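You operate a simulated robot arm through the tools that you are given. There is no shell and no other tool.

You are at the controls of a simulated robot arm. One attempt, no reset.

Task
Lift the bench's spill with the magnet and drop it into tote 1.
Fine: lay the magnet across the tote to let go; the rocker ends on HOLD, the magnet goes back. Set down upright: magnet bar.
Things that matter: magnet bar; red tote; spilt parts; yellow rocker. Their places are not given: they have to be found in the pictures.

The check looks at the end state, three seconds after you hand in, the way a careful person would. Anything else that was tipped, shoved, dropped, spilled or broken makes it a failure.

Robot
A 7-joint arm with a two-finger parallel gripper, fixed in place. Base frame: the origin is on the floor under the middle of its stand, x ahead of it, y to its left, z up; the work surface is at about z = 82. Readings come in cm, degrees, newtons and seconds.
With the tool pointing down near the work surface it reaches from about 42 to 90 cm from the base axis. Its first joint turns from -143.0 to 143.0 degrees. Payload 3 kg.
The TCP is the grasp point between the finger pads, 3 cm short of the fingertips. In the tool frame z runs along the fingers and y along their closing line. Largest opening 9.4 cm; finger width 2.8, thickness 1; the body of the gripper, 5 by 9.6 cm, starts 5.5 cm behind the TCP.
Orientation is that of the tool frame in the base frame, as [roll, pitch, yaw] about the fixed x, y, z axes, in that order (R = Rz(yaw) Ry(pitch) Rx(roll)). With the fingers straight down and closing along the base's y, the tool's x points along the base's -x, its y along +y and its z along -z.

Tools
- The arm moves only by the tool move_arm. Its argument "commands" is a list of rows, each a list of 7 numbers: the shift along the base's x, y, z in units of 50 mm (1.0 is 50 mm), then the turn, a rotation vector about the base's x, y, z in units of 5 degrees (1.0 is 5 degrees), then the closure, from 0 (fully open) to 1 (shut). In form: [[x, y, z, wx, wy, wz, grip], ...]. A call has 1 to 20 rows; each row shifts and turns the commanded pose from where the row before left it. A call with a number of a shift or a turn outside -1 to 1 is refused whole. A row lasts 0.2 s, in which the tool goes at most 5 cm and 8.6 degrees; a call with a longer step from one row to the next is refused whole, and so is a gripper value outside its range. A pose out of reach is approached as far as the arm can. The call stops where the force on the tool passes 40 N (or 10 N more than at its start, if that is more) or the arm is blocked; 0.2 s more then pass. The fingers move at their own pace (about 7.2 cm/s each) and stop on an object; they squeeze with about 33 N. The grip force told is the motor's: it shows also when the fingers shut on nothing. Time passes only in rows, and 0.2 s behind the last, so rows that do not move let the fingers close. It gives the time, the measured TCP pose, the force on the tool (base axes), the opening and the grip force at its end, in the units of the frame above (readings bear some noise), with the torque about the TCP (base axes, N m) and any sound that the robot's microphone picked up.
- Cameras (640 x 400 px; columns grow to the right, rows downward): "scene" is fixed at [5.12, -50.02, 162.4]; the picture's right is [0.74, -0.67, 0.00], its down [-0.41, -0.45, -0.79] and it looks along [0.54, 0.59, -0.61] (base axes); focal length 326 px, centre (320, 200). "wrist" rides on the gripper at [7.6, 1.4, -10.2] in the tool frame; the picture's right is [-0.18, 0.98, 0.00], its down [-0.75, -0.14, -0.64] and it looks along [-0.63, -0.12, 0.77] (tool axes); focal length 243 px, centre (320, 200).
- get_image(camera): a new picture of that camera. It takes no simulated time.
- probe_pixels(camera, pixels): for up to 12 pixels [column, row] of the newest picture of that camera ("zoom" is the newest enlarged one), the place [x, y, z] in the base frame of the surface seen there, good to about 0.2 cm. It takes no simulated time.
- inspect(camera, box): a new picture of the part [left, top, right, bottom] of that camera's present view, enlarged. It takes no simulated time.
- finish_job(): hands the job in; it is judged then, once.

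Open the gripper and draw the arm clear of the work before you hand the job in, unless the task says otherwise.

The tools are called after ">>>" as a command line: name --pt "numbers of a row" for each row, then --argument value for the rest, lists and objects as JSON in quotes. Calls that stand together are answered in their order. move_arm: Moves the arm, as the interface text tells. Its arguments: {"type":"object","properties":{"commands":{"type":"array","items":{"type":"array","items":{"type":"number"}}}},"required":["commands"]} The other tools are called the same way: get_image (camera) takes a picture; probe_pixels (camera, pixels) gives the place of the surface under pixels of a picture; inspect (camera, box) takes an enlarged picture of a part of a camera's view; finish_job () hands the job in.

At the start:

```text
t: 0.0
tcp_pos: [54.96, 4.94, 121.11]
ee_rot: [179.9, 0.0, 180.0]
contact_force: [-0.7, -0.2, 0.0]
moment: [0.04, -0.01, 0.0]
opening: 9.38
grasp_force: 0.0
```

scene: 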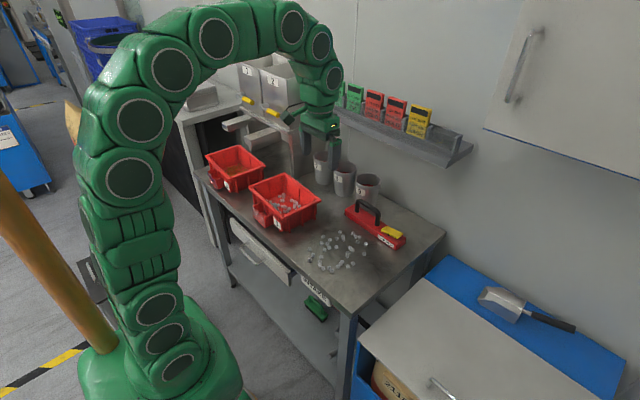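
wrist: 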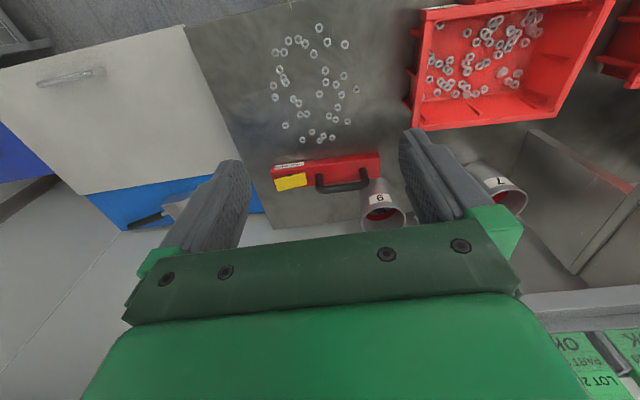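

I see the magnet bar (red with black handle, yellow rocker) near scene pixel (375,225), spilt nuts around (340,250), and red totes at (235,165) and (285,200). I enlarge these areas to read the labels.

>>> inspect --camera "scene" --box '[300, 180, 440, 280]'

>>> inspect --camera "scene" --box '[190, 130, 340, 240]'

>>> inspect --camera "wrist" --box '[240, 130, 420, 240]'

```text
4.00 times, centred on (370, 230) of scene
```

zoom: 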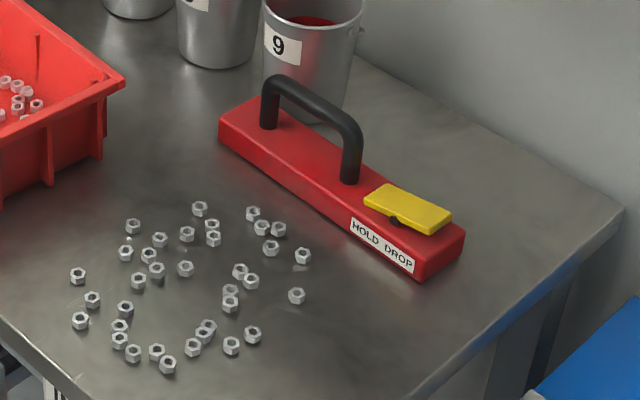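

```text
3.64 times, centred on (265, 185) of scene
```

zoom: 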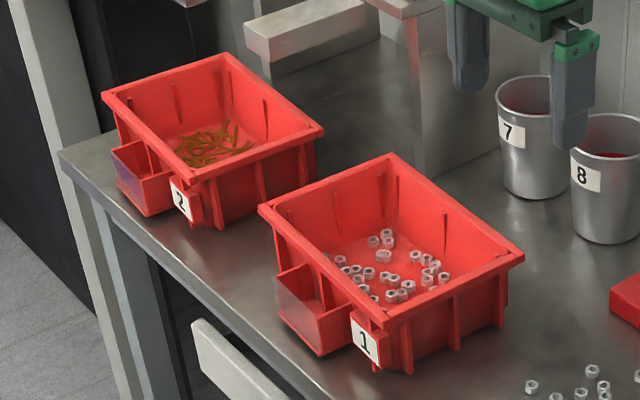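

```text
3.56 times, centred on (330, 185) of wrist
```

zoom: 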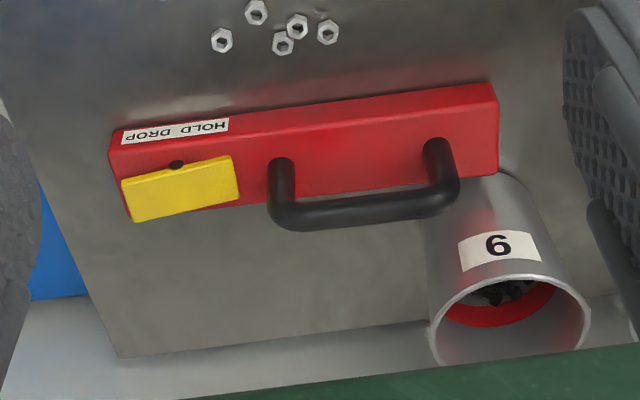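

The magnet bar has its HOLD mark nearer the handle and the DROP mark at its end; tote 1 is the nearer one with nuts. I probe points on the magnet in the zoomed scene view next, after re-taking that zoom.

>>> inspect --camera "scene" --box '[340, 190, 412, 250]'

```text
6.67 times, centred on (376, 220) of scene
```

zoom: 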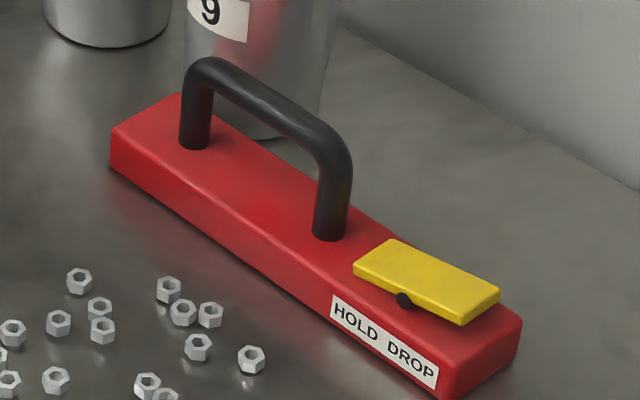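

Rocker in the zoom spans (355,268) to (498,292), handle top bar from (210,65) to (335,140). I probe the block corners, the handle and the rocker.

>>> probe_pixels --camera "zoom" --pixels '[[114, 134], [180, 98], [517, 322], [445, 368], [447, 392], [112, 164], [210, 65], [270, 98], [330, 140], [360, 262], [395, 244], [494, 290]]'

>>> probe_pixels --camera "zoom" --pixels '[[462, 316], [425, 280], [195, 140], [330, 230], [404, 300], [375, 270], [480, 300], [250, 180], [12, 333], [250, 358], [80, 280], [600, 300]]'

```text
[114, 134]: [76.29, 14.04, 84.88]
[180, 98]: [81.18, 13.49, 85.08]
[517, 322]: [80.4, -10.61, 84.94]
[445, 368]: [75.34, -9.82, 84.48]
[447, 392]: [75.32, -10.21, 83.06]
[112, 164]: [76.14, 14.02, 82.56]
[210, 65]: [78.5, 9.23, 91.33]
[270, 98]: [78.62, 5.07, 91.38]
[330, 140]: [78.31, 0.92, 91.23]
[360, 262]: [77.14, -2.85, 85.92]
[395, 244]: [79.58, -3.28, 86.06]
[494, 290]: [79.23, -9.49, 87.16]
```

```text
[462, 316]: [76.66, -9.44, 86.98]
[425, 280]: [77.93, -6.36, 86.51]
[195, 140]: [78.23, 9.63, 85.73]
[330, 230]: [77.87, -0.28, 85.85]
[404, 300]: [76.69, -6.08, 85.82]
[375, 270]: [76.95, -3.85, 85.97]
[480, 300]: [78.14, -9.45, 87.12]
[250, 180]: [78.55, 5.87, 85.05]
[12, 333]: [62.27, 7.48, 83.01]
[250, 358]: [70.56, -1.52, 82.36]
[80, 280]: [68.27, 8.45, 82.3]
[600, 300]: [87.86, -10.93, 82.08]
```

The bar spans about y −10.5 to 14 at x≈78, its top at z≈85 and the handle top at z≈91.4; the rocker is down on the HOLD side (z 86.0 against 87.1). Now I look at the spill and the totes closely.

>>> inspect --camera "scene" --box '[300, 222, 390, 278]'

>>> inspect --camera "wrist" --box '[250, 10, 380, 150]'

```text
7.11 times, centred on (345, 250) of scene
```

zoom: 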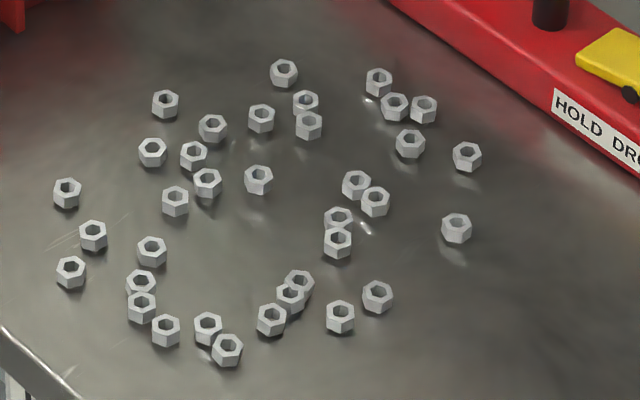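

```text
2.86 times, centred on (315, 80) of wrist
```

zoom: 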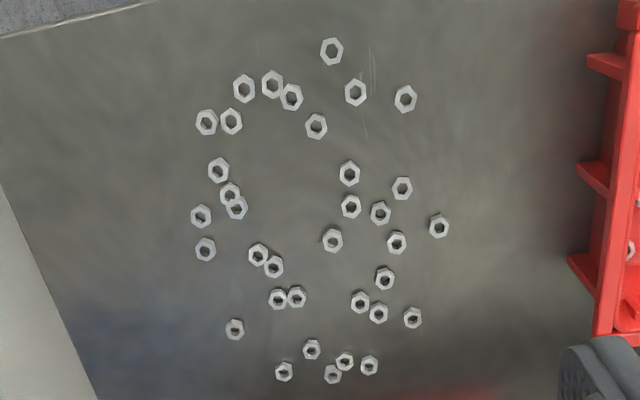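

I count about 35 nuts; the extremes in this wrist zoom are at (332,51), (201,216), (438,225), (284,371), (332,374), (405,98), (207,122). I probe those for the extent of the spill.

>>> probe_pixels --camera "zoom" --pixels '[[332, 44], [244, 82], [405, 92], [207, 117], [201, 212], [205, 245], [438, 221], [412, 314], [235, 325], [284, 367], [332, 370], [369, 361]]'

>>> probe_pixels --camera "zoom" --pixels '[[355, 86], [272, 78], [316, 120], [231, 116], [219, 165], [350, 168], [402, 183], [332, 234], [384, 274], [258, 250], [278, 295], [312, 345]]'

>>> inspect --camera "scene" --box '[240, 160, 330, 240]'

```text
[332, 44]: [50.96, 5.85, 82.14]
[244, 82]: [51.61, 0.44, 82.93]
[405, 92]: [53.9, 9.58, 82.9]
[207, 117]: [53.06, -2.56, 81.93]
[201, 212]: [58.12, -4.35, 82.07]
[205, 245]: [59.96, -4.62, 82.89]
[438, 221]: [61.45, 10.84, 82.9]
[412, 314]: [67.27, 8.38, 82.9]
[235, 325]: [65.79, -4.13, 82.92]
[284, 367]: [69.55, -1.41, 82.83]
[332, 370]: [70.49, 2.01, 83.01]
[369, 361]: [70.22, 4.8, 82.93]
```

```text
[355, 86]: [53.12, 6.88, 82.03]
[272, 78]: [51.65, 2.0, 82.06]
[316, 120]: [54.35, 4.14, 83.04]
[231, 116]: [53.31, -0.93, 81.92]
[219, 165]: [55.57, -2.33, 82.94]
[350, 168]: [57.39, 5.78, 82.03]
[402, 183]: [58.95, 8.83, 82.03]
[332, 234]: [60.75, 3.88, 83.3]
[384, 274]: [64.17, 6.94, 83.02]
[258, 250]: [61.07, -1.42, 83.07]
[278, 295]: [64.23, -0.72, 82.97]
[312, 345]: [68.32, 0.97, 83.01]
```

```text
5.00 times, centred on (285, 200) of scene
```

zoom: 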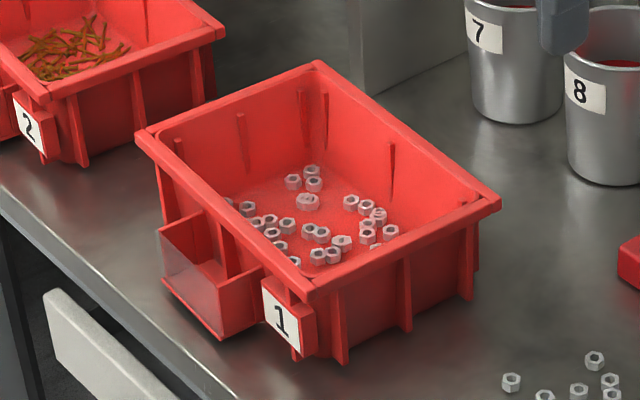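

The spill covers x 51–71, y −5 to 11, with nut tops at z≈83. Now I probe tote 1's rim corners at zoom (318,63), (145,132), (312,292), (498,205) and inner points.

>>> probe_pixels --camera "zoom" --pixels '[[318, 64], [142, 134], [313, 290], [494, 205], [230, 100], [405, 130], [225, 208], [405, 245], [310, 215], [215, 330], [300, 350], [245, 265]]'

>>> get_image --camera "scene"

```text
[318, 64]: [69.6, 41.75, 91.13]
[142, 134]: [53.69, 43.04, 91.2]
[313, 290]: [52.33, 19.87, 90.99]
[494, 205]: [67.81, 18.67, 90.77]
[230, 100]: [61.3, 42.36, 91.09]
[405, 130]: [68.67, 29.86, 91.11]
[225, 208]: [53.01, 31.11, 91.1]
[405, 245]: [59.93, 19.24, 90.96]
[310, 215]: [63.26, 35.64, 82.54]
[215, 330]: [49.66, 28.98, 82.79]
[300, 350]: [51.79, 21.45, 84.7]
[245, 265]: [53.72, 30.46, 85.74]
```

```text
taken
```

scene: 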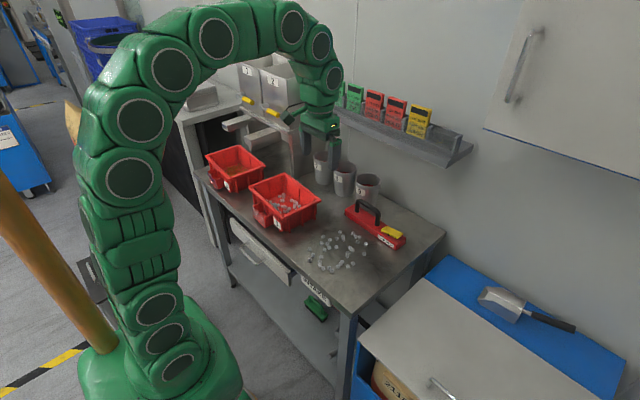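

Tote 1's rim is at z≈91, corners about (52.3,19.8), (53.6,43), (69.7,41.9), (67.9,18.6), so the long side lies nearly along y like the bar. I probe the obstacles: cups at (367,183), (343,178), (322,165), the shelf edge at (455,150) and the stand at (290,150).

>>> probe_pixels --camera "scene" --pixels '[[357, 177], [378, 178], [366, 197], [335, 167], [353, 167], [343, 193], [322, 180], [472, 150], [450, 165], [345, 115], [400, 140], [430, 190]]'

>>> inspect --camera "scene" --box '[220, 60, 480, 230]'

```text
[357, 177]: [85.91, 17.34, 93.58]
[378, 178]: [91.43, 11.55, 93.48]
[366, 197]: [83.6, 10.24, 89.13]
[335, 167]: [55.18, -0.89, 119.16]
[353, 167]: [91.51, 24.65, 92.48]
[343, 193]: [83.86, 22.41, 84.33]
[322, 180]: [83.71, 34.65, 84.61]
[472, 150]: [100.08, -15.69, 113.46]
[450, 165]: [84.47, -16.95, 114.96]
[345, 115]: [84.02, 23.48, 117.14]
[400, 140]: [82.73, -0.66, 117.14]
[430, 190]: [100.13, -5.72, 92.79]
```

```text
2.35 times, centred on (350, 145) of scene
```

zoom: 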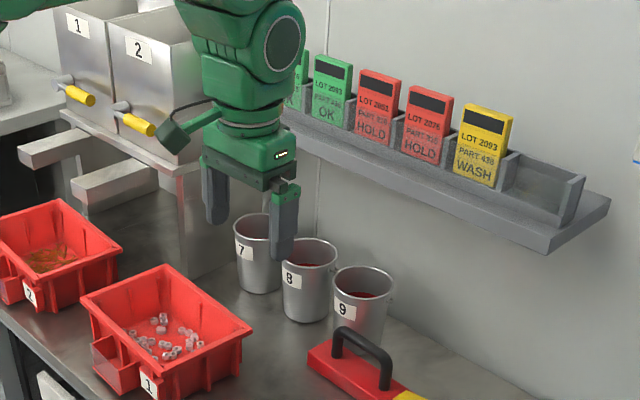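

The shelf's front edge is near x≈83 at z≈113–117, above and just behind the magnet, so the wrist could hit it. I probe the wrist links and the shelf's lower edge to judge clearance.

>>> probe_pixels --camera "zoom" --pixels '[[548, 252], [600, 212], [400, 178], [320, 140], [275, 50], [303, 30], [250, 100], [285, 120], [250, 150], [190, 60], [290, 70], [500, 220]]'

>>> probe_pixels --camera "scene" --pixels '[[322, 45], [291, 27], [217, 38], [338, 75], [325, 75], [305, 90], [340, 60], [470, 158], [452, 160], [505, 90], [480, 200], [400, 215]]'

```text
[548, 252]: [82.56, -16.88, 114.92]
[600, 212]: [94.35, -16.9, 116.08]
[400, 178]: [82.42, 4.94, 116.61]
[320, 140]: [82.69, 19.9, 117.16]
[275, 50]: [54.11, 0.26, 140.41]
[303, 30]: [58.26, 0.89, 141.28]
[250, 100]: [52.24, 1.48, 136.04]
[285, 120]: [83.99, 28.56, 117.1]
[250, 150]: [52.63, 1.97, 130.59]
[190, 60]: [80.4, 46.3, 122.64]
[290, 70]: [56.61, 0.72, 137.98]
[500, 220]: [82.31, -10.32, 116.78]
```

```text
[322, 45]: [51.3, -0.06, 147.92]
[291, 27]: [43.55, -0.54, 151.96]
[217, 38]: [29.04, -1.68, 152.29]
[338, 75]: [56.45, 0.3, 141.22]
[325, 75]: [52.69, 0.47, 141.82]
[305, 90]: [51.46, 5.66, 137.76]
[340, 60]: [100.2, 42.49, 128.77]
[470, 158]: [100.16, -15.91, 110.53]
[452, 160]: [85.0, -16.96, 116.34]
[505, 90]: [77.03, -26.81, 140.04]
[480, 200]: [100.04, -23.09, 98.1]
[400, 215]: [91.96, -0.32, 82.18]
```

The shelf lip is at x≈82.4, z 115–117 and the wrist ball sits about 20 cm above the TCP, so I'll grip the handle with the tool tilted 15° back toward the robot. First I turn the tool 88° about z, in place, to close across the handle.

>>> move_arm --pt "0 0 0 0 0 1 0" --pt "0 0 0 0 0 1 0" --pt "0 0 0 0 0 1 0" --pt "0 0 0 0 0 1 0" --pt "0 0 0 0 0 1 0" --pt "0 0 0 0 0 1 0" --pt "0 0 0 0 0 1 0" --pt "0 0 0 0 0 1 0" --pt "0 0 0 0 0 1 0" --pt "0 0 0 0 0 1 0" --pt "0 0 0 0 0 1 0" --pt "0 0 0 0 0 1 0" --pt "0 0 0 0 0 1 0" --pt "0 0 0 0 0 1 0" --pt "0 0 0 0 0 1 0" --pt "0 0 0 0 0 1 0" --pt "0 0 0 0 0 1 0" --pt "0 0 0 0 0 0.6 0"

```text
t: 3.8
tcp_pos: [55.11, 4.96, 121.05]
ee_rot: [180.0, -0.1, -91.9]
contact_force: [-0.7, 0.5, 0.1]
moment: [0.01, 0.0, 0.01]
opening: 9.4
grasp_force: 0.0
```

The turn worked (yaw −91.9). Now I tilt by −15° about y, and lower to about z=103 with y≈2.7, still short of the shelf.

>>> move_arm --pt "0 -0.1 -0.3 0 -1 0 0" --pt "0 -0.1 -0.6 0 -1 0 0" --pt "0 -0.1 -0.6 0 -1 0 0" --pt "0.2 -0.15 -0.6 0 0 0 0" --pt "0.4 0 -0.6 0 0 0 0" --pt "0.5 0 -0.5 0 0 0 0" --pt "0.5 0 -0.4 0 0 0 0" --pt "0.4 0 0 0 0 0 0" --pt "0 0 0 0 0 0 0"

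>>> get_image --camera "scene"

>>> get_image --camera "wrist"

```text
t: 5.8
tcp_pos: [65.06, 2.88, 103.32]
ee_rot: [-164.9, 0.5, -91.9]
contact_force: [1.5, 0.1, 0.3]
moment: [-0.03, 0.06, -0.02]
opening: 9.43
grasp_force: 0.1
```

```text
taken
```

scene: 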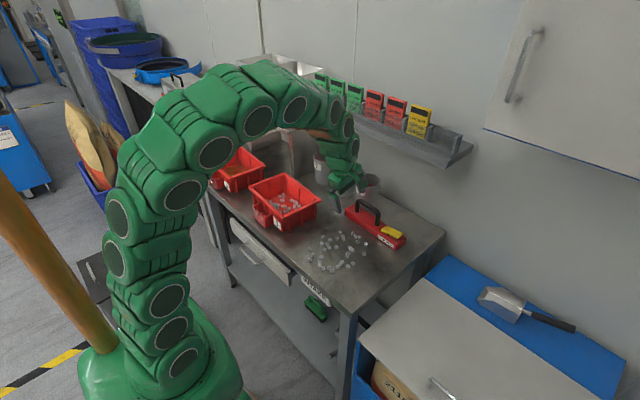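

```text
taken
```

wrist: 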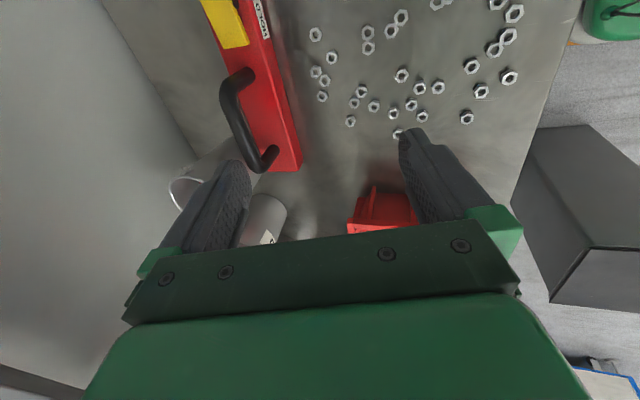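

The wrist view shows the handle from (230,90) to (265,160) in front of the left finger. I zoom on it to locate the handle precisely.

>>> inspect --camera "wrist" --box '[180, 0, 320, 190]'

```text
2.11 times, centred on (250, 95) of wrist
```

zoom: 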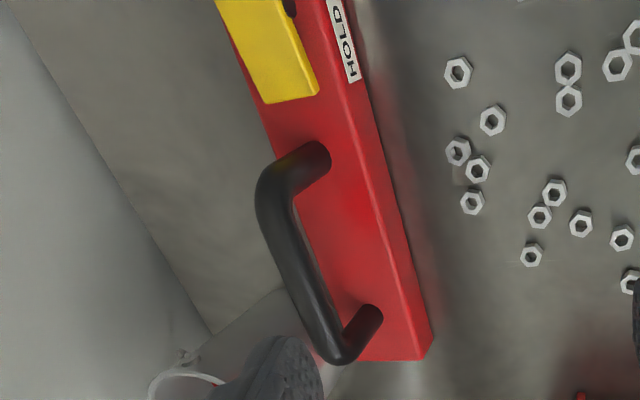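

I probe across the handle's top bar in this zoom: (268,205), (285,250), (300,290), (320,330), plus edges and the bar's edge.

>>> probe_pixels --camera "zoom" --pixels '[[264, 205], [278, 210], [292, 205], [276, 255], [292, 255], [304, 250], [300, 300], [314, 295], [338, 345], [360, 325], [305, 160], [428, 330]]'

```text
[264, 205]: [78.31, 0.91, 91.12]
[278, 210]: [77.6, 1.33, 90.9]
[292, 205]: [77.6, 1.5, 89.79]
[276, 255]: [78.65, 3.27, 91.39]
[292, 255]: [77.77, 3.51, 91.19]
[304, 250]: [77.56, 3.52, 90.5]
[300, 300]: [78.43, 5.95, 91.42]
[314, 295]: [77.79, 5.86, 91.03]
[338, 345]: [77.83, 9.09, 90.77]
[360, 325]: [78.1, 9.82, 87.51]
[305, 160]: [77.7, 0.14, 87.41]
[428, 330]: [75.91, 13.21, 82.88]
```

The handle axis is at about x=78.45, z=90.5, radius 0.9, straight from y≈1.3 to 8. I move to just above it at (78.45, 3.0, 97) with the fingers partly open.

>>> move_arm --pt "0.2 0.01 -0.4 0 0 0 0.2" --pt "0.4 0.01 -0.4 0 0 0 0.2" --pt "0.5 0 -0.4 0 0 0 0.2" --pt "0.5 0 -0.05 0 0 0 0.2" --pt "0.5 0 0 0 0 0 0.2" --pt "0.4 0 0 0 0 0 0.2" --pt "0.18 0 0 0 0 0 0.2" --pt "0 0 0 0 0 0 0.2" --pt "0 0 0 0 0 0 0.2"

>>> get_image --camera "scene"

>>> get_image --camera "wrist"

```text
t: 7.8
tcp_pos: [78.62, 2.89, 96.87]
ee_rot: [-165.1, 0.5, -91.9]
contact_force: [0.2, 0.3, 0.2]
moment: [0.0, 0.02, 0.0]
opening: 7.54
grasp_force: 0.0
```

```text
taken
```

scene: 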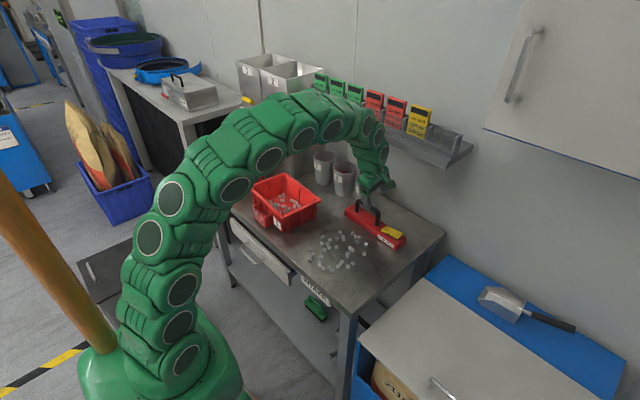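

```text
taken
```

wrist: 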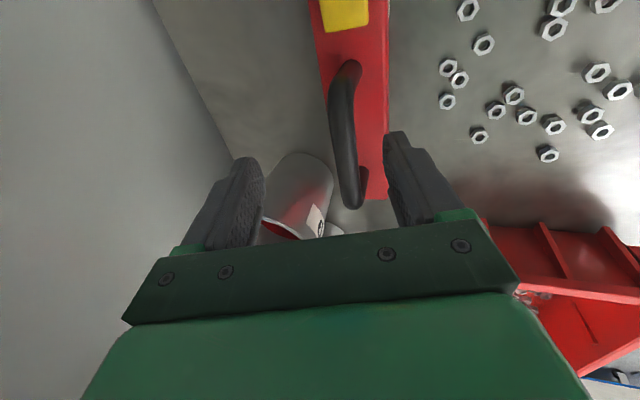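

The tool is above the handle at (78.6, 2.9, 96.9). I zoom in to check the clearance between the wrist near (375,140) and the shelf, and the finger alignment.

>>> inspect --camera "scene" --box '[320, 90, 440, 250]'

```text
2.50 times, centred on (380, 170) of scene
```

zoom: 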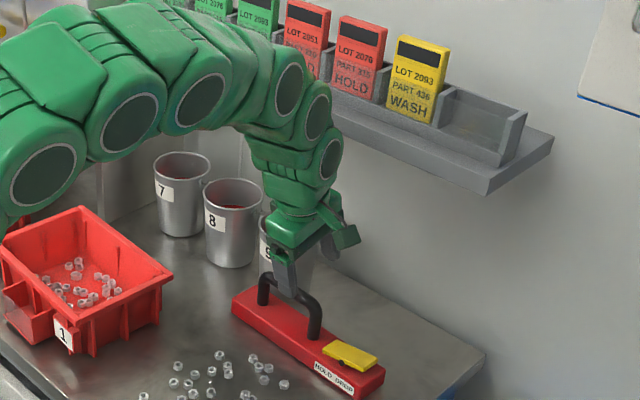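

I probe the wrist's outermost points near the shelf at zoom (335,150), (318,110), (290,90) to get the gap.

>>> probe_pixels --camera "zoom" --pixels '[[338, 155], [326, 115], [304, 85], [330, 175], [345, 235], [300, 70], [350, 95], [380, 130]]'

```text
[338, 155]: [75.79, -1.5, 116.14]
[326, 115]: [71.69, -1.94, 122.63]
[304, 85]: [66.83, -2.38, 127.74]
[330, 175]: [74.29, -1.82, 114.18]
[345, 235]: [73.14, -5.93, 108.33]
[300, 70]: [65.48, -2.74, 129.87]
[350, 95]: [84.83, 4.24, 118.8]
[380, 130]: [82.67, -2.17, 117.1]
```

The gap to the shelf is about 5 cm and doesn't shrink on the way down. I descend to the handle axis height and close on it.

>>> move_arm --pt "0 0 -0.4 0 0 0 0.2" --pt "0 0 -0.4 0 0 0 0.2" --pt "0 0 -0.3 0 0 0 0.2" --pt "0 0 -0.17 0 0 0 0.2" --pt "0 0 0 0 0 0 0.2"

>>> inspect --camera "scene" --box '[340, 170, 420, 250]'

>>> get_image --camera "wrist"

```text
t: 9.0
tcp_pos: [78.46, 2.78, 90.39]
ee_rot: [-164.9, 0.5, -91.9]
contact_force: [0.4, -0.1, -0.8]
moment: [-0.02, 0.02, -0.01]
opening: 7.53
grasp_force: 0.0
```

```text
5.00 times, centred on (380, 210) of scene
```

zoom: 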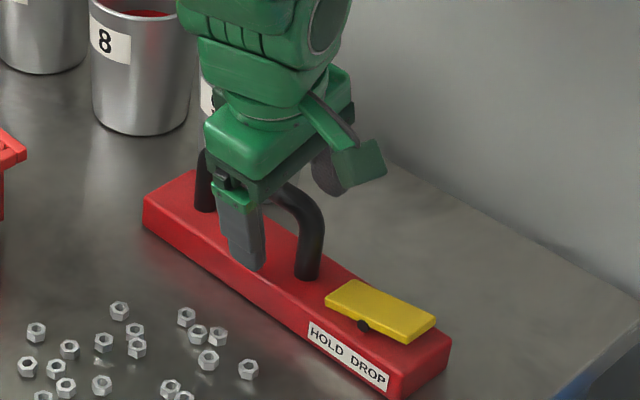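

```text
taken
```

wrist: 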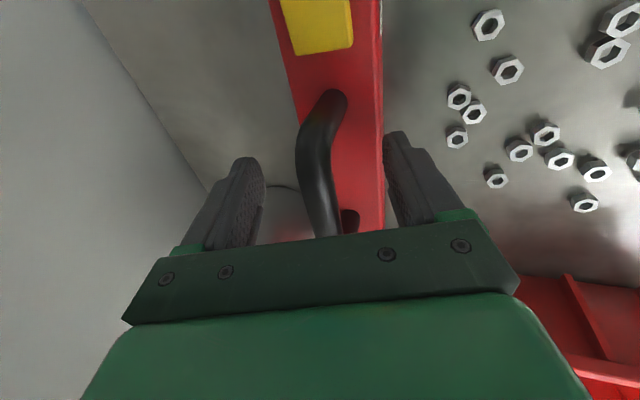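

The fingers straddle the handle between wrist columns 265 and 385 at z=90.4. I close the gripper fully on it.

>>> move_arm --pt "0 0 0 0 0 0 0.5" --pt "0 0 0 0 0 0 0.75" --pt "0 0 0 0 0 0 1" --pt "0 0 0 0 0 0 1" --pt "0 0 0 0 0 0 1" --pt "0 0 0 0 0 0 1"

>>> inspect --camera "scene" --box '[340, 170, 420, 250]'

```text
t: 10.4
tcp_pos: [78.34, 2.79, 90.34]
ee_rot: [-165.0, 0.6, -92.0]
contact_force: [4.0, 0.4, 6.3]
moment: [0.02, 0.0, -0.02]
opening: 2.2
grasp_force: 32.7
```

```text
5.00 times, centred on (380, 210) of scene
```

zoom: 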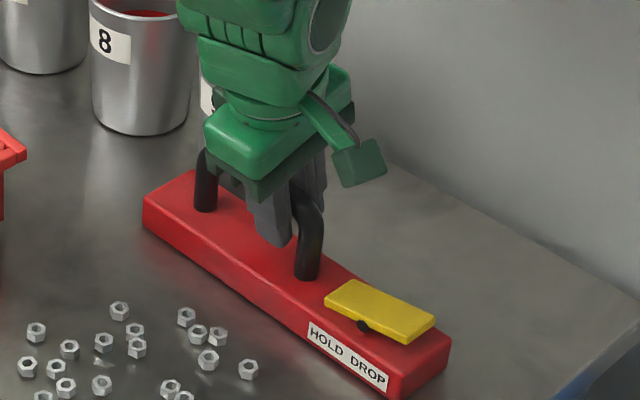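

The handle is held (opening 2.2 cm, 32.7 N). I lift slowly by 3 cm and read the load.

>>> move_arm --pt "0 0 0.1 0 0 0 1" --pt "0 0 0.15 0 0 0 1" --pt "0 0 0.2 0 0 0 1" --pt "0 0 0.2 0 0 0 1" --pt "0 0 0 0 0 0 1"

>>> inspect --camera "scene" --box '[320, 150, 440, 250]'

>>> get_image --camera "wrist"

```text
t: 11.6
tcp_pos: [78.43, 2.92, 93.7]
ee_rot: [-165.0, 0.4, -91.9]
contact_force: [-0.5, -0.3, -6.2]
moment: [0.07, 0.0, -0.02]
opening: 2.23
grasp_force: 32.8
```

```text
4.00 times, centred on (380, 200) of scene
```

zoom: 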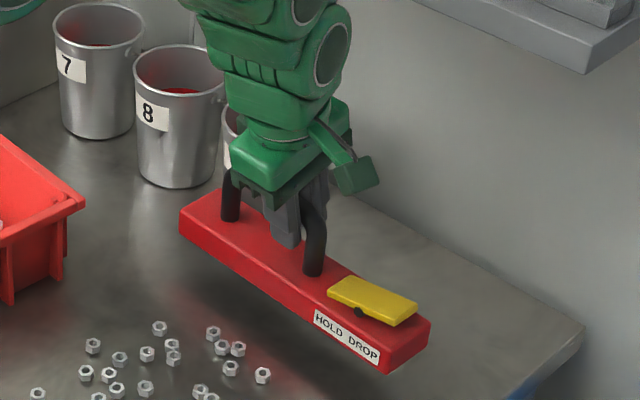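

```text
taken
```

wrist: 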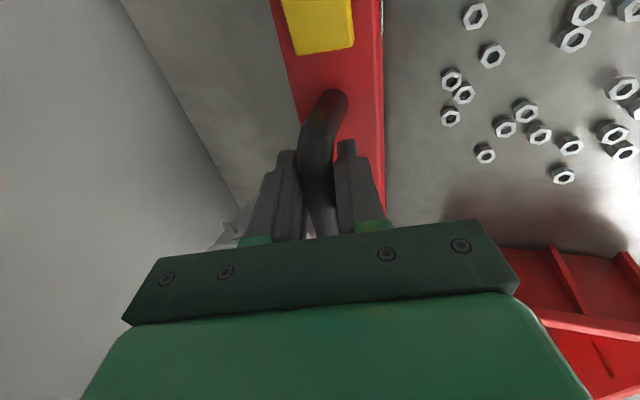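

The bar lifts with only about 6 N and stays steady. I probe its top face at both ends in this scene zoom to confirm it hangs level: (205,215), (225,190), (300,270), (400,330).

>>> inspect --camera "scene" --box '[358, 190, 434, 246]'

```text
7.14 times, centred on (396, 218) of scene
```

zoom: 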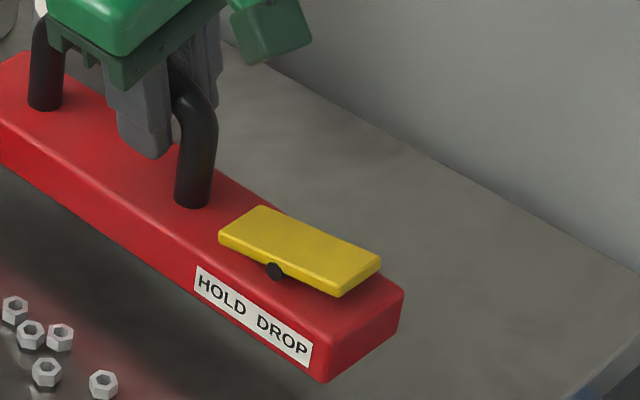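

Probing the bar's top edges at both ends and near/far sides.

>>> probe_pixels --camera "zoom" --pixels '[[8, 118], [25, 58], [80, 150], [150, 230], [250, 290], [322, 336], [396, 292], [322, 378], [5, 160], [150, 165], [230, 200], [370, 300]]'

```text
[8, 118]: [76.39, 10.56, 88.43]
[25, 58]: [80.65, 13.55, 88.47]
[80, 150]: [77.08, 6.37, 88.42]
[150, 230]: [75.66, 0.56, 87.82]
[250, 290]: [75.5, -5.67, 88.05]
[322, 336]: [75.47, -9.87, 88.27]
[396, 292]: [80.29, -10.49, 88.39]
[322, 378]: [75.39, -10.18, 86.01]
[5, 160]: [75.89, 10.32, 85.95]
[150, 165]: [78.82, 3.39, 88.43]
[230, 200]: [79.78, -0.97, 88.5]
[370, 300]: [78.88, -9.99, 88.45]
```

The bar is level with its top at z=88.45, so its bottom is about TCP z − 8.35. I move it to x≈68.5, y≈4.2 with the bottom about 3 cm above the nuts.

>>> move_arm --pt "0 0 0.15 0 0 0 1" --pt "-0.2 0 0.1 0 0 0 1" --pt "-0.4 0.1 0 0 0 0 1" --pt "-0.5 0.1 0 0 0 0 1" --pt "-0.5 0.08 0 0 0 0 1" --pt "-0.3 0 0 0 0 0 1" --pt "-0.1 0 0 0 0 0 1" --pt "0 0 0 0 0 0 1"

>>> get_image --camera "scene"

>>> inspect --camera "scene" --box '[290, 180, 410, 280]'

```text
t: 13.4
tcp_pos: [68.48, 4.24, 94.9]
ee_rot: [-164.9, 0.5, -91.9]
contact_force: [0.8, -0.2, -8.6]
moment: [0.03, 0.0, -0.01]
opening: 2.21
grasp_force: 32.8
```

```text
taken
```

scene: 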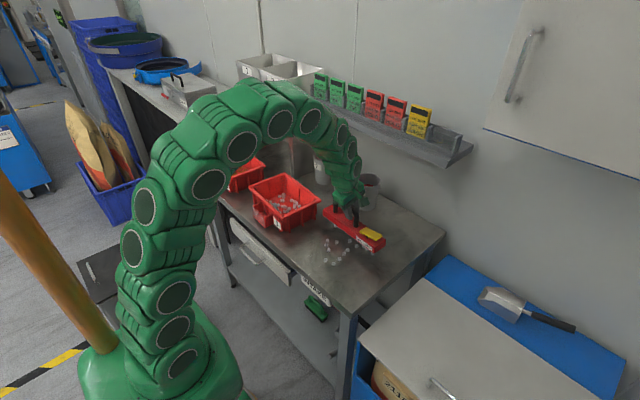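

```text
4.00 times, centred on (350, 230) of scene
```

zoom: 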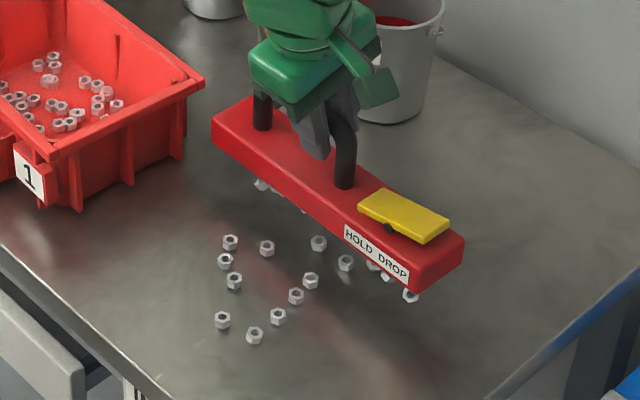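

Many nuts have already jumped up to the bar from about 3 cm. I zoom in to see what hangs under the bar and what is still on the bench.

>>> inspect --camera "scene" --box '[330, 200, 410, 270]'

>>> get_image --camera "wrist"

```text
5.71 times, centred on (370, 235) of scene
```

zoom: 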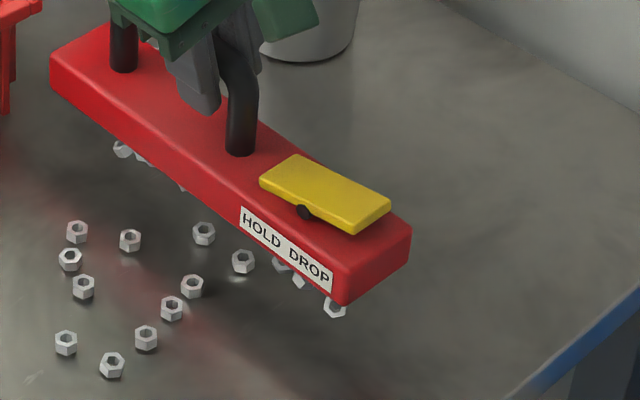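

```text
taken
```

wrist: 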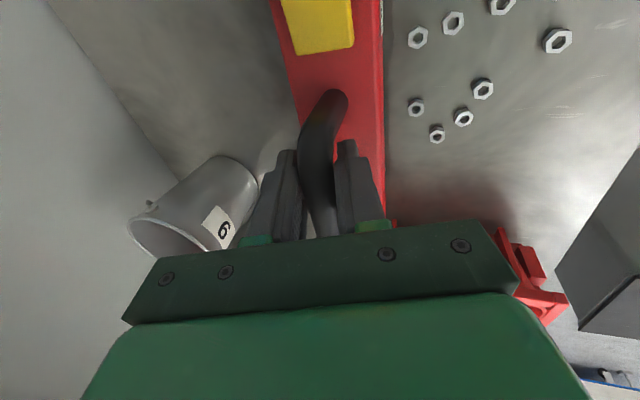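

Around 13 nuts remain on the bench, and some hang under the bar, e.g. at zoom (333,308). I probe those hanging ones to see where they sit along the bar.

>>> probe_pixels --camera "zoom" --pixels '[[334, 312], [298, 284], [280, 266], [243, 260], [122, 152], [143, 163], [183, 188], [203, 233], [345, 300], [408, 235], [55, 80], [50, 62]]'

```text
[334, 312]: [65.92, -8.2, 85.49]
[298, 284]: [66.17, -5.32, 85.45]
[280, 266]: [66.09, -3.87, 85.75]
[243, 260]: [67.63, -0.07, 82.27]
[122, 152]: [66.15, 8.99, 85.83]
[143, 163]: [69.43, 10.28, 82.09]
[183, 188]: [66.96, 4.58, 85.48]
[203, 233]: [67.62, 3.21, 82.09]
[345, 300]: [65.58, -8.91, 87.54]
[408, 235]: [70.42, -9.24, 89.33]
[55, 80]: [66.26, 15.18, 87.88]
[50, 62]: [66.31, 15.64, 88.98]
```

A nut hangs at y≈−8.2, less than 1 cm from the bar's end at y≈−9, which matters for laying it on the tote. I raise the bar smoothly so the scene camera looks at it more from the side and shows how the nuts are spread.

>>> move_arm --pt "0 0 0.1 0 0 0 1" --pt "0 0 0.2 0 0 0 1" --pt "0 0 0.3 0 0 0 1" --pt "-0.1 0 0.4 0 0 0 1" --pt "-0.2 0 0.5 0 0 0 1" --pt "-0.2 0 0.5 0 0 0 1" --pt "-0.2 0 0.5 0 0 0 1" --pt "-0.2 0 0.5 0 0 0 1" --pt "-0.2 0 0.5 0 0 0 1" --pt "-0.2 0 0.5 0 0 0 1" --pt "-0.1 0 0.4 0 0 0 1" --pt "0 0 0.3 0 0 0 1" --pt "0 0 0.2 0 0 0 1" --pt "0 0 0 0 0 0 1"

>>> get_image --camera "scene"

```text
t: 16.4
tcp_pos: [61.35, 4.19, 119.33]
ee_rot: [-165.0, 0.5, -92.0]
contact_force: [-0.2, -0.5, -8.1]
moment: [0.04, 0.0, -0.02]
opening: 2.23
grasp_force: 32.8
```

```text
taken
```

scene: 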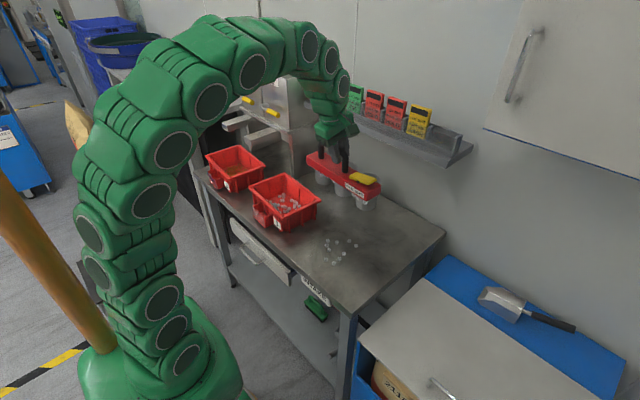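

The bar now shows against the bench with nuts hanging. I zoom in on both the bar and the remaining nuts.

>>> inspect --camera "scene" --box '[300, 140, 390, 215]'

>>> inspect --camera "scene" --box '[300, 222, 390, 278]'

```text
5.33 times, centred on (345, 178) of scene
```

zoom: 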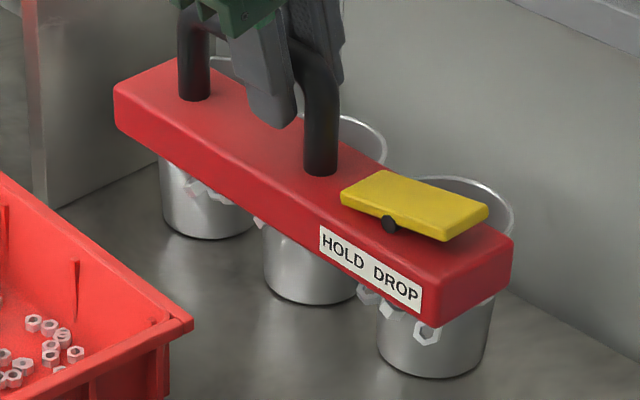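

```text
7.11 times, centred on (345, 250) of scene
```

zoom: 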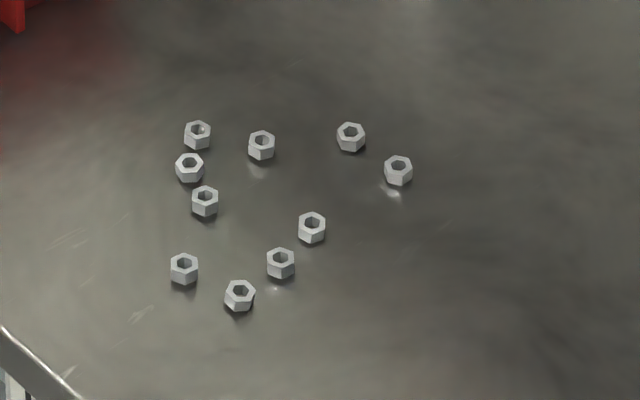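

Ten nuts remain on the bench. I probe their positions.

>>> probe_pixels --camera "zoom" --pixels '[[198, 130], [189, 162], [204, 196], [262, 140], [351, 131], [398, 165], [312, 222], [280, 258], [184, 264], [240, 290]]'

>>> get_image --camera "wrist"

```text
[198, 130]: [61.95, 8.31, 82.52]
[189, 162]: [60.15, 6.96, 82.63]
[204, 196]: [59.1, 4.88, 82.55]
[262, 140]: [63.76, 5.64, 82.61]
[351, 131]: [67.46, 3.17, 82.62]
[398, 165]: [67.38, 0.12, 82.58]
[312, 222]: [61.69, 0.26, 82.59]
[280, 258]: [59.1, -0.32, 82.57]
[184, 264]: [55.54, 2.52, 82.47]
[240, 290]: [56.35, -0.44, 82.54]
```

```text
taken
```

wrist: 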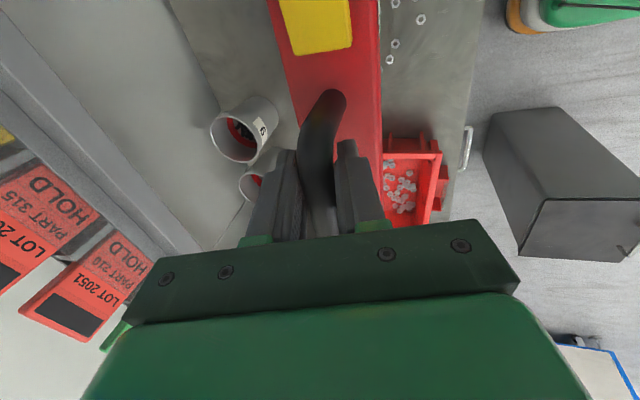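

The remaining ten lie within x 55–68, y −0.5 to 8.3, an easy second load. To see the underside of the bar I raise it further, level with the scene camera, before tilting it a little.

>>> move_arm --pt "0 0 0.1 0 0 0 1" --pt "0 0 0.25 0 0 0 1" --pt "-0.1 0 0.4 0 0 0 1" --pt "-0.1 0 0.5 0 0 0 1" --pt "-0.1 0 0.5 0 0 0 1" --pt "-0.1 0 0.5 0 0 0 1" --pt "-0.1 0 0.5 0 0 0 1" --pt "-0.1 0 0.5 0 0 0 1" --pt "-0.1 0 0.5 0 0 0 1" --pt "-0.1 0 0.5 0 0 0 1" --pt "0 0 0.4 0 0 0 1" --pt "0 0 0.25 0 0 0 1" --pt "0 0 0.1 0 0 0 1" --pt "0 0 0 0 0 0 1"

>>> get_image --camera "scene"

```text
t: 19.4
tcp_pos: [57.4, 4.31, 143.84]
ee_rot: [-165.0, 0.6, -91.9]
contact_force: [-0.7, -0.7, -7.2]
moment: [0.1, 0.04, 0.0]
opening: 2.21
grasp_force: 32.5
out of reach, approached as far as the arm can: row 13
```

```text
taken
```

scene: 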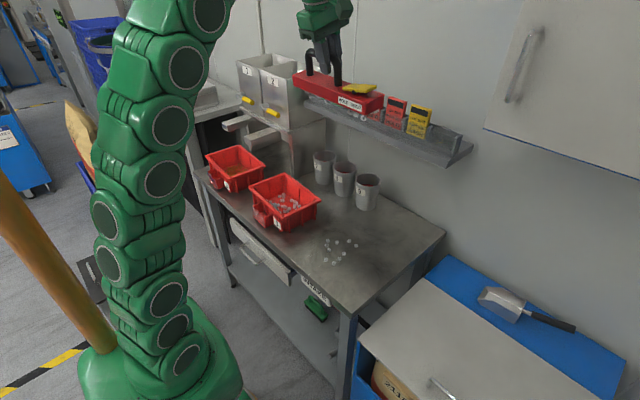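

The arm is near its upper limit at z≈143.8. I zoom in on the bar at (340,90).

>>> inspect --camera "scene" --box '[285, 50, 395, 130]'

```text
5.00 times, centred on (340, 90) of scene
```

zoom: 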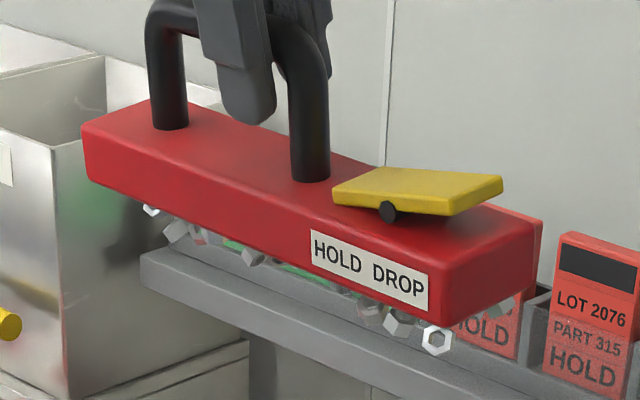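

Nuts are visible under the near edge. I tilt the bar 15° (tool back to vertical) so its underside faces the camera more.

>>> move_arm --pt "0 0 -0.1 0 0.5 0 1" --pt "0 0 -0.1 0 0.5 0 1" --pt "0 0 0 0 0.5 0 1" --pt "0 0 0 0 0.5 0 1" --pt "0 0 0 0 0.5 0 1" --pt "0 0 0 0 0.5 0 1" --pt "0 0 0 0 0 0 1"

>>> inspect --camera "scene" --box '[285, 50, 395, 130]'

```text
t: 21.0
tcp_pos: [55.38, 4.84, 142.91]
ee_rot: [-167.4, 0.4, -92.0]
contact_force: [-0.8, 0.1, -7.3]
moment: [0.03, 0.0, 0.02]
opening: 2.21
grasp_force: 32.7
out of reach, approached as far as the arm can: row 1, 2, 3, 5
```

```text
5.00 times, centred on (340, 90) of scene
```

zoom: 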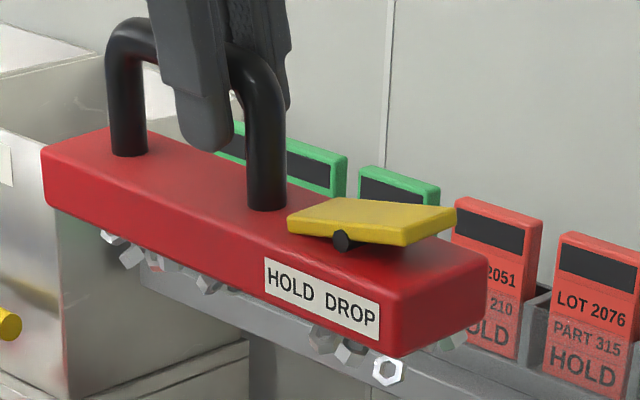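

The tilt was only partly reached up here (roll −167.4). I lower about 8 cm so the tilted pose is within reach and look again.

>>> move_arm --pt "0 0 -0.4 0 0 0 1" --pt "0 0 -0.4 0 0 0 1" --pt "0 0 -0.4 0 0 0 1" --pt "0 0 -0.3 0 0 0 1" --pt "0 0 0 0 0 0 1" --pt "0 0 0 0 0 0 1"

>>> inspect --camera "scene" --box '[285, 70, 395, 150]'

```text
t: 22.4
tcp_pos: [55.32, 4.77, 135.32]
ee_rot: [-170.0, 0.4, -91.9]
contact_force: [-0.7, -1.5, -7.5]
moment: [0.06, -0.01, -0.01]
opening: 2.23
grasp_force: 33.2
```

```text
5.00 times, centred on (340, 110) of scene
```

zoom: 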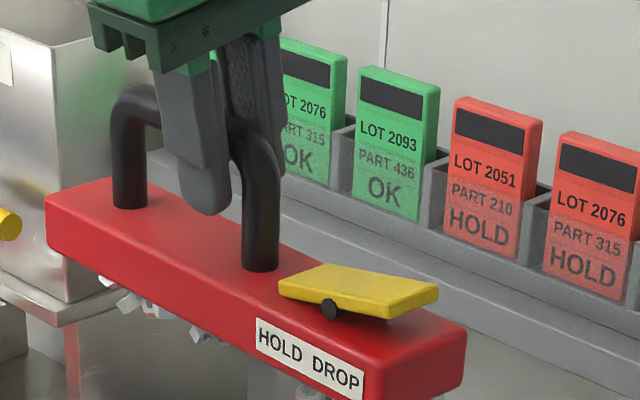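

The pose is now reachable; the bar is tilted only about 5°. I tilt another 25° slowly here to bring the underside into view.

>>> move_arm --pt "0 0 0 0 0.5 0 1" --pt "0 0 0 0 0.5 0 1" --pt "0 0 0 0 0.5 0 1" --pt "0 0 0 0 0.5 0 1" --pt "0 0 0 0 0.5 0 1" --pt "0 0 0 0 0.5 0 1" --pt "0 0 0 0 0.5 0 1" --pt "0 0 0 0 0.5 0 1" --pt "0 0 0 0 0.5 0 1" --pt "0 0 0 0 0.5 0 1" --pt "0 0 0 0 0 0 1"

>>> get_image --camera "scene"

>>> inspect --camera "scene" --box '[275, 70, 385, 150]'

```text
t: 24.8
tcp_pos: [55.83, 4.75, 133.38]
ee_rot: [180.0, -0.1, -92.0]
contact_force: [0.8, -0.2, -7.1]
moment: [0.06, -0.02, 0.03]
opening: 2.19
grasp_force: 33.2
out of reach, approached as far as the arm can: row 4, 6, 8, 10
```

```text
taken
```

scene: 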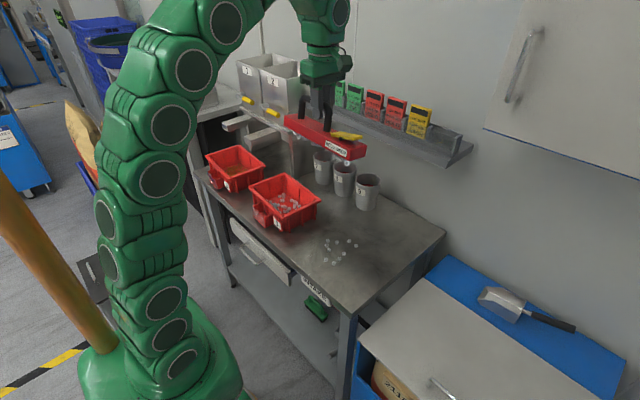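

```text
5.00 times, centred on (330, 110) of scene
```

zoom: 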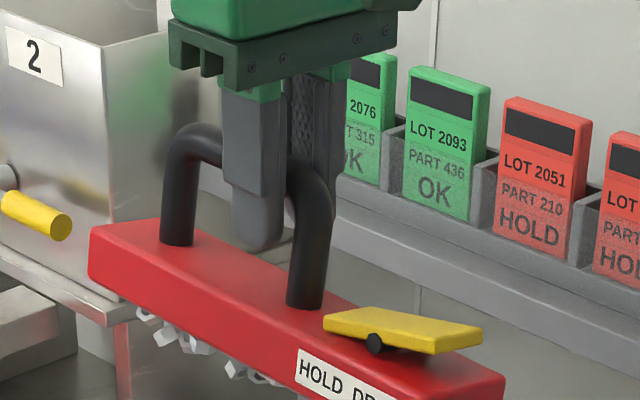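

The arm can't tilt further up here (tool is vertical, bar tilted about 15°). I zoom tightly on the nuts under the bar in this view and measure them.

>>> inspect --camera "scene" --box '[285, 110, 375, 170]'

```text
6.67 times, centred on (330, 140) of scene
```

zoom: 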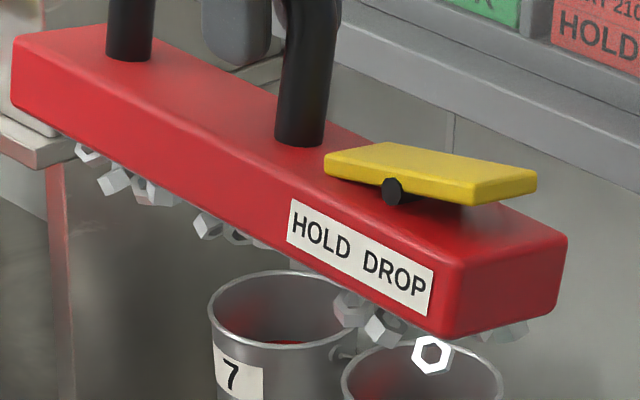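

The nuts at the DROP end ((432,355) and (500,330) in the zoom) are the critical ones. I probe them, the others along the edge, and the bar's lower corners.

>>> probe_pixels --camera "zoom" --pixels '[[422, 345], [442, 362], [500, 330], [515, 328], [490, 336], [385, 330], [350, 308], [440, 330], [552, 312], [558, 240], [460, 268], [14, 100]]'

>>> probe_pixels --camera "zoom" --pixels '[[82, 154], [112, 182], [140, 188], [158, 198], [208, 228], [238, 238], [268, 246], [335, 300], [20, 42], [64, 133], [300, 262], [130, 192]]'

```text
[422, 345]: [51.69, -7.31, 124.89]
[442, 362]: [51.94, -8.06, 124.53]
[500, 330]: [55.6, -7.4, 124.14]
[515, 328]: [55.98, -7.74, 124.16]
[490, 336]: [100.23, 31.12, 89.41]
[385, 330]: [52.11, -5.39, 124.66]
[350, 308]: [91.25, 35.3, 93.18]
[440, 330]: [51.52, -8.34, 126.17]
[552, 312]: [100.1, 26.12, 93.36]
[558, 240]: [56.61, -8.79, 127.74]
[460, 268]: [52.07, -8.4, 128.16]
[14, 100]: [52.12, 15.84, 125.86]
```

```text
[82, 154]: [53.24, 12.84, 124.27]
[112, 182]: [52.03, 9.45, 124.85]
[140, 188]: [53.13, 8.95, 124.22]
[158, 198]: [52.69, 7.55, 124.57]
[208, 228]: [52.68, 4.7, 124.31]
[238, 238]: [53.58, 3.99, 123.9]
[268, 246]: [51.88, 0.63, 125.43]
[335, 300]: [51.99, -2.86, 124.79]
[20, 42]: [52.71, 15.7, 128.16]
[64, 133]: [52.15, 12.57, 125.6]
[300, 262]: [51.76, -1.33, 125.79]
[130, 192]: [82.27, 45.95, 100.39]
```

Only two nuts are critical: they sit about 1 cm from the DROP end; at the other end the nearest is about 3 cm in. I measure tote 1's rim width at zoom to see how the bar can sit.

>>> inspect --camera "scene" --box '[280, 190, 325, 240]'

>>> inspect --camera "scene" --box '[245, 168, 305, 208]'

```text
8.00 times, centred on (302, 215) of scene
```

zoom: 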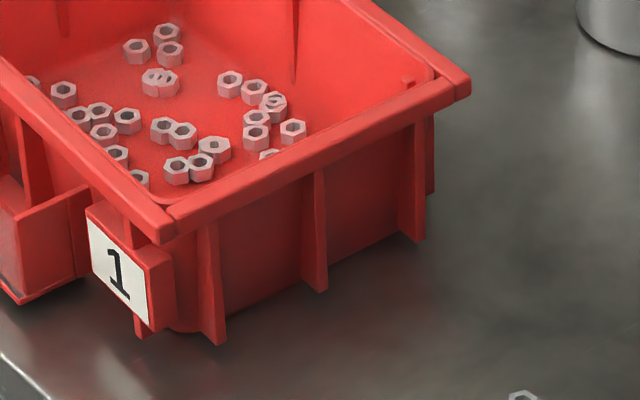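

```text
10.00 times, centred on (275, 188) of scene
```

zoom: 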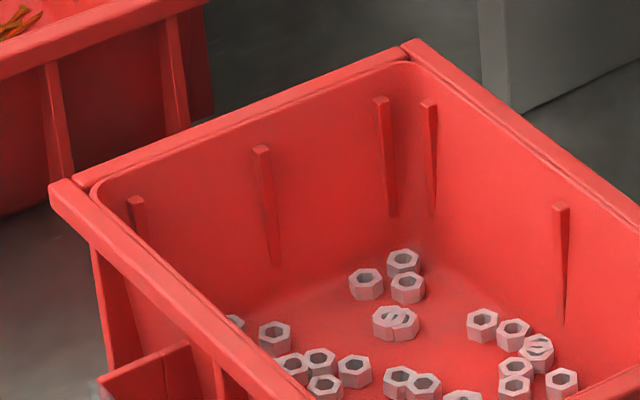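

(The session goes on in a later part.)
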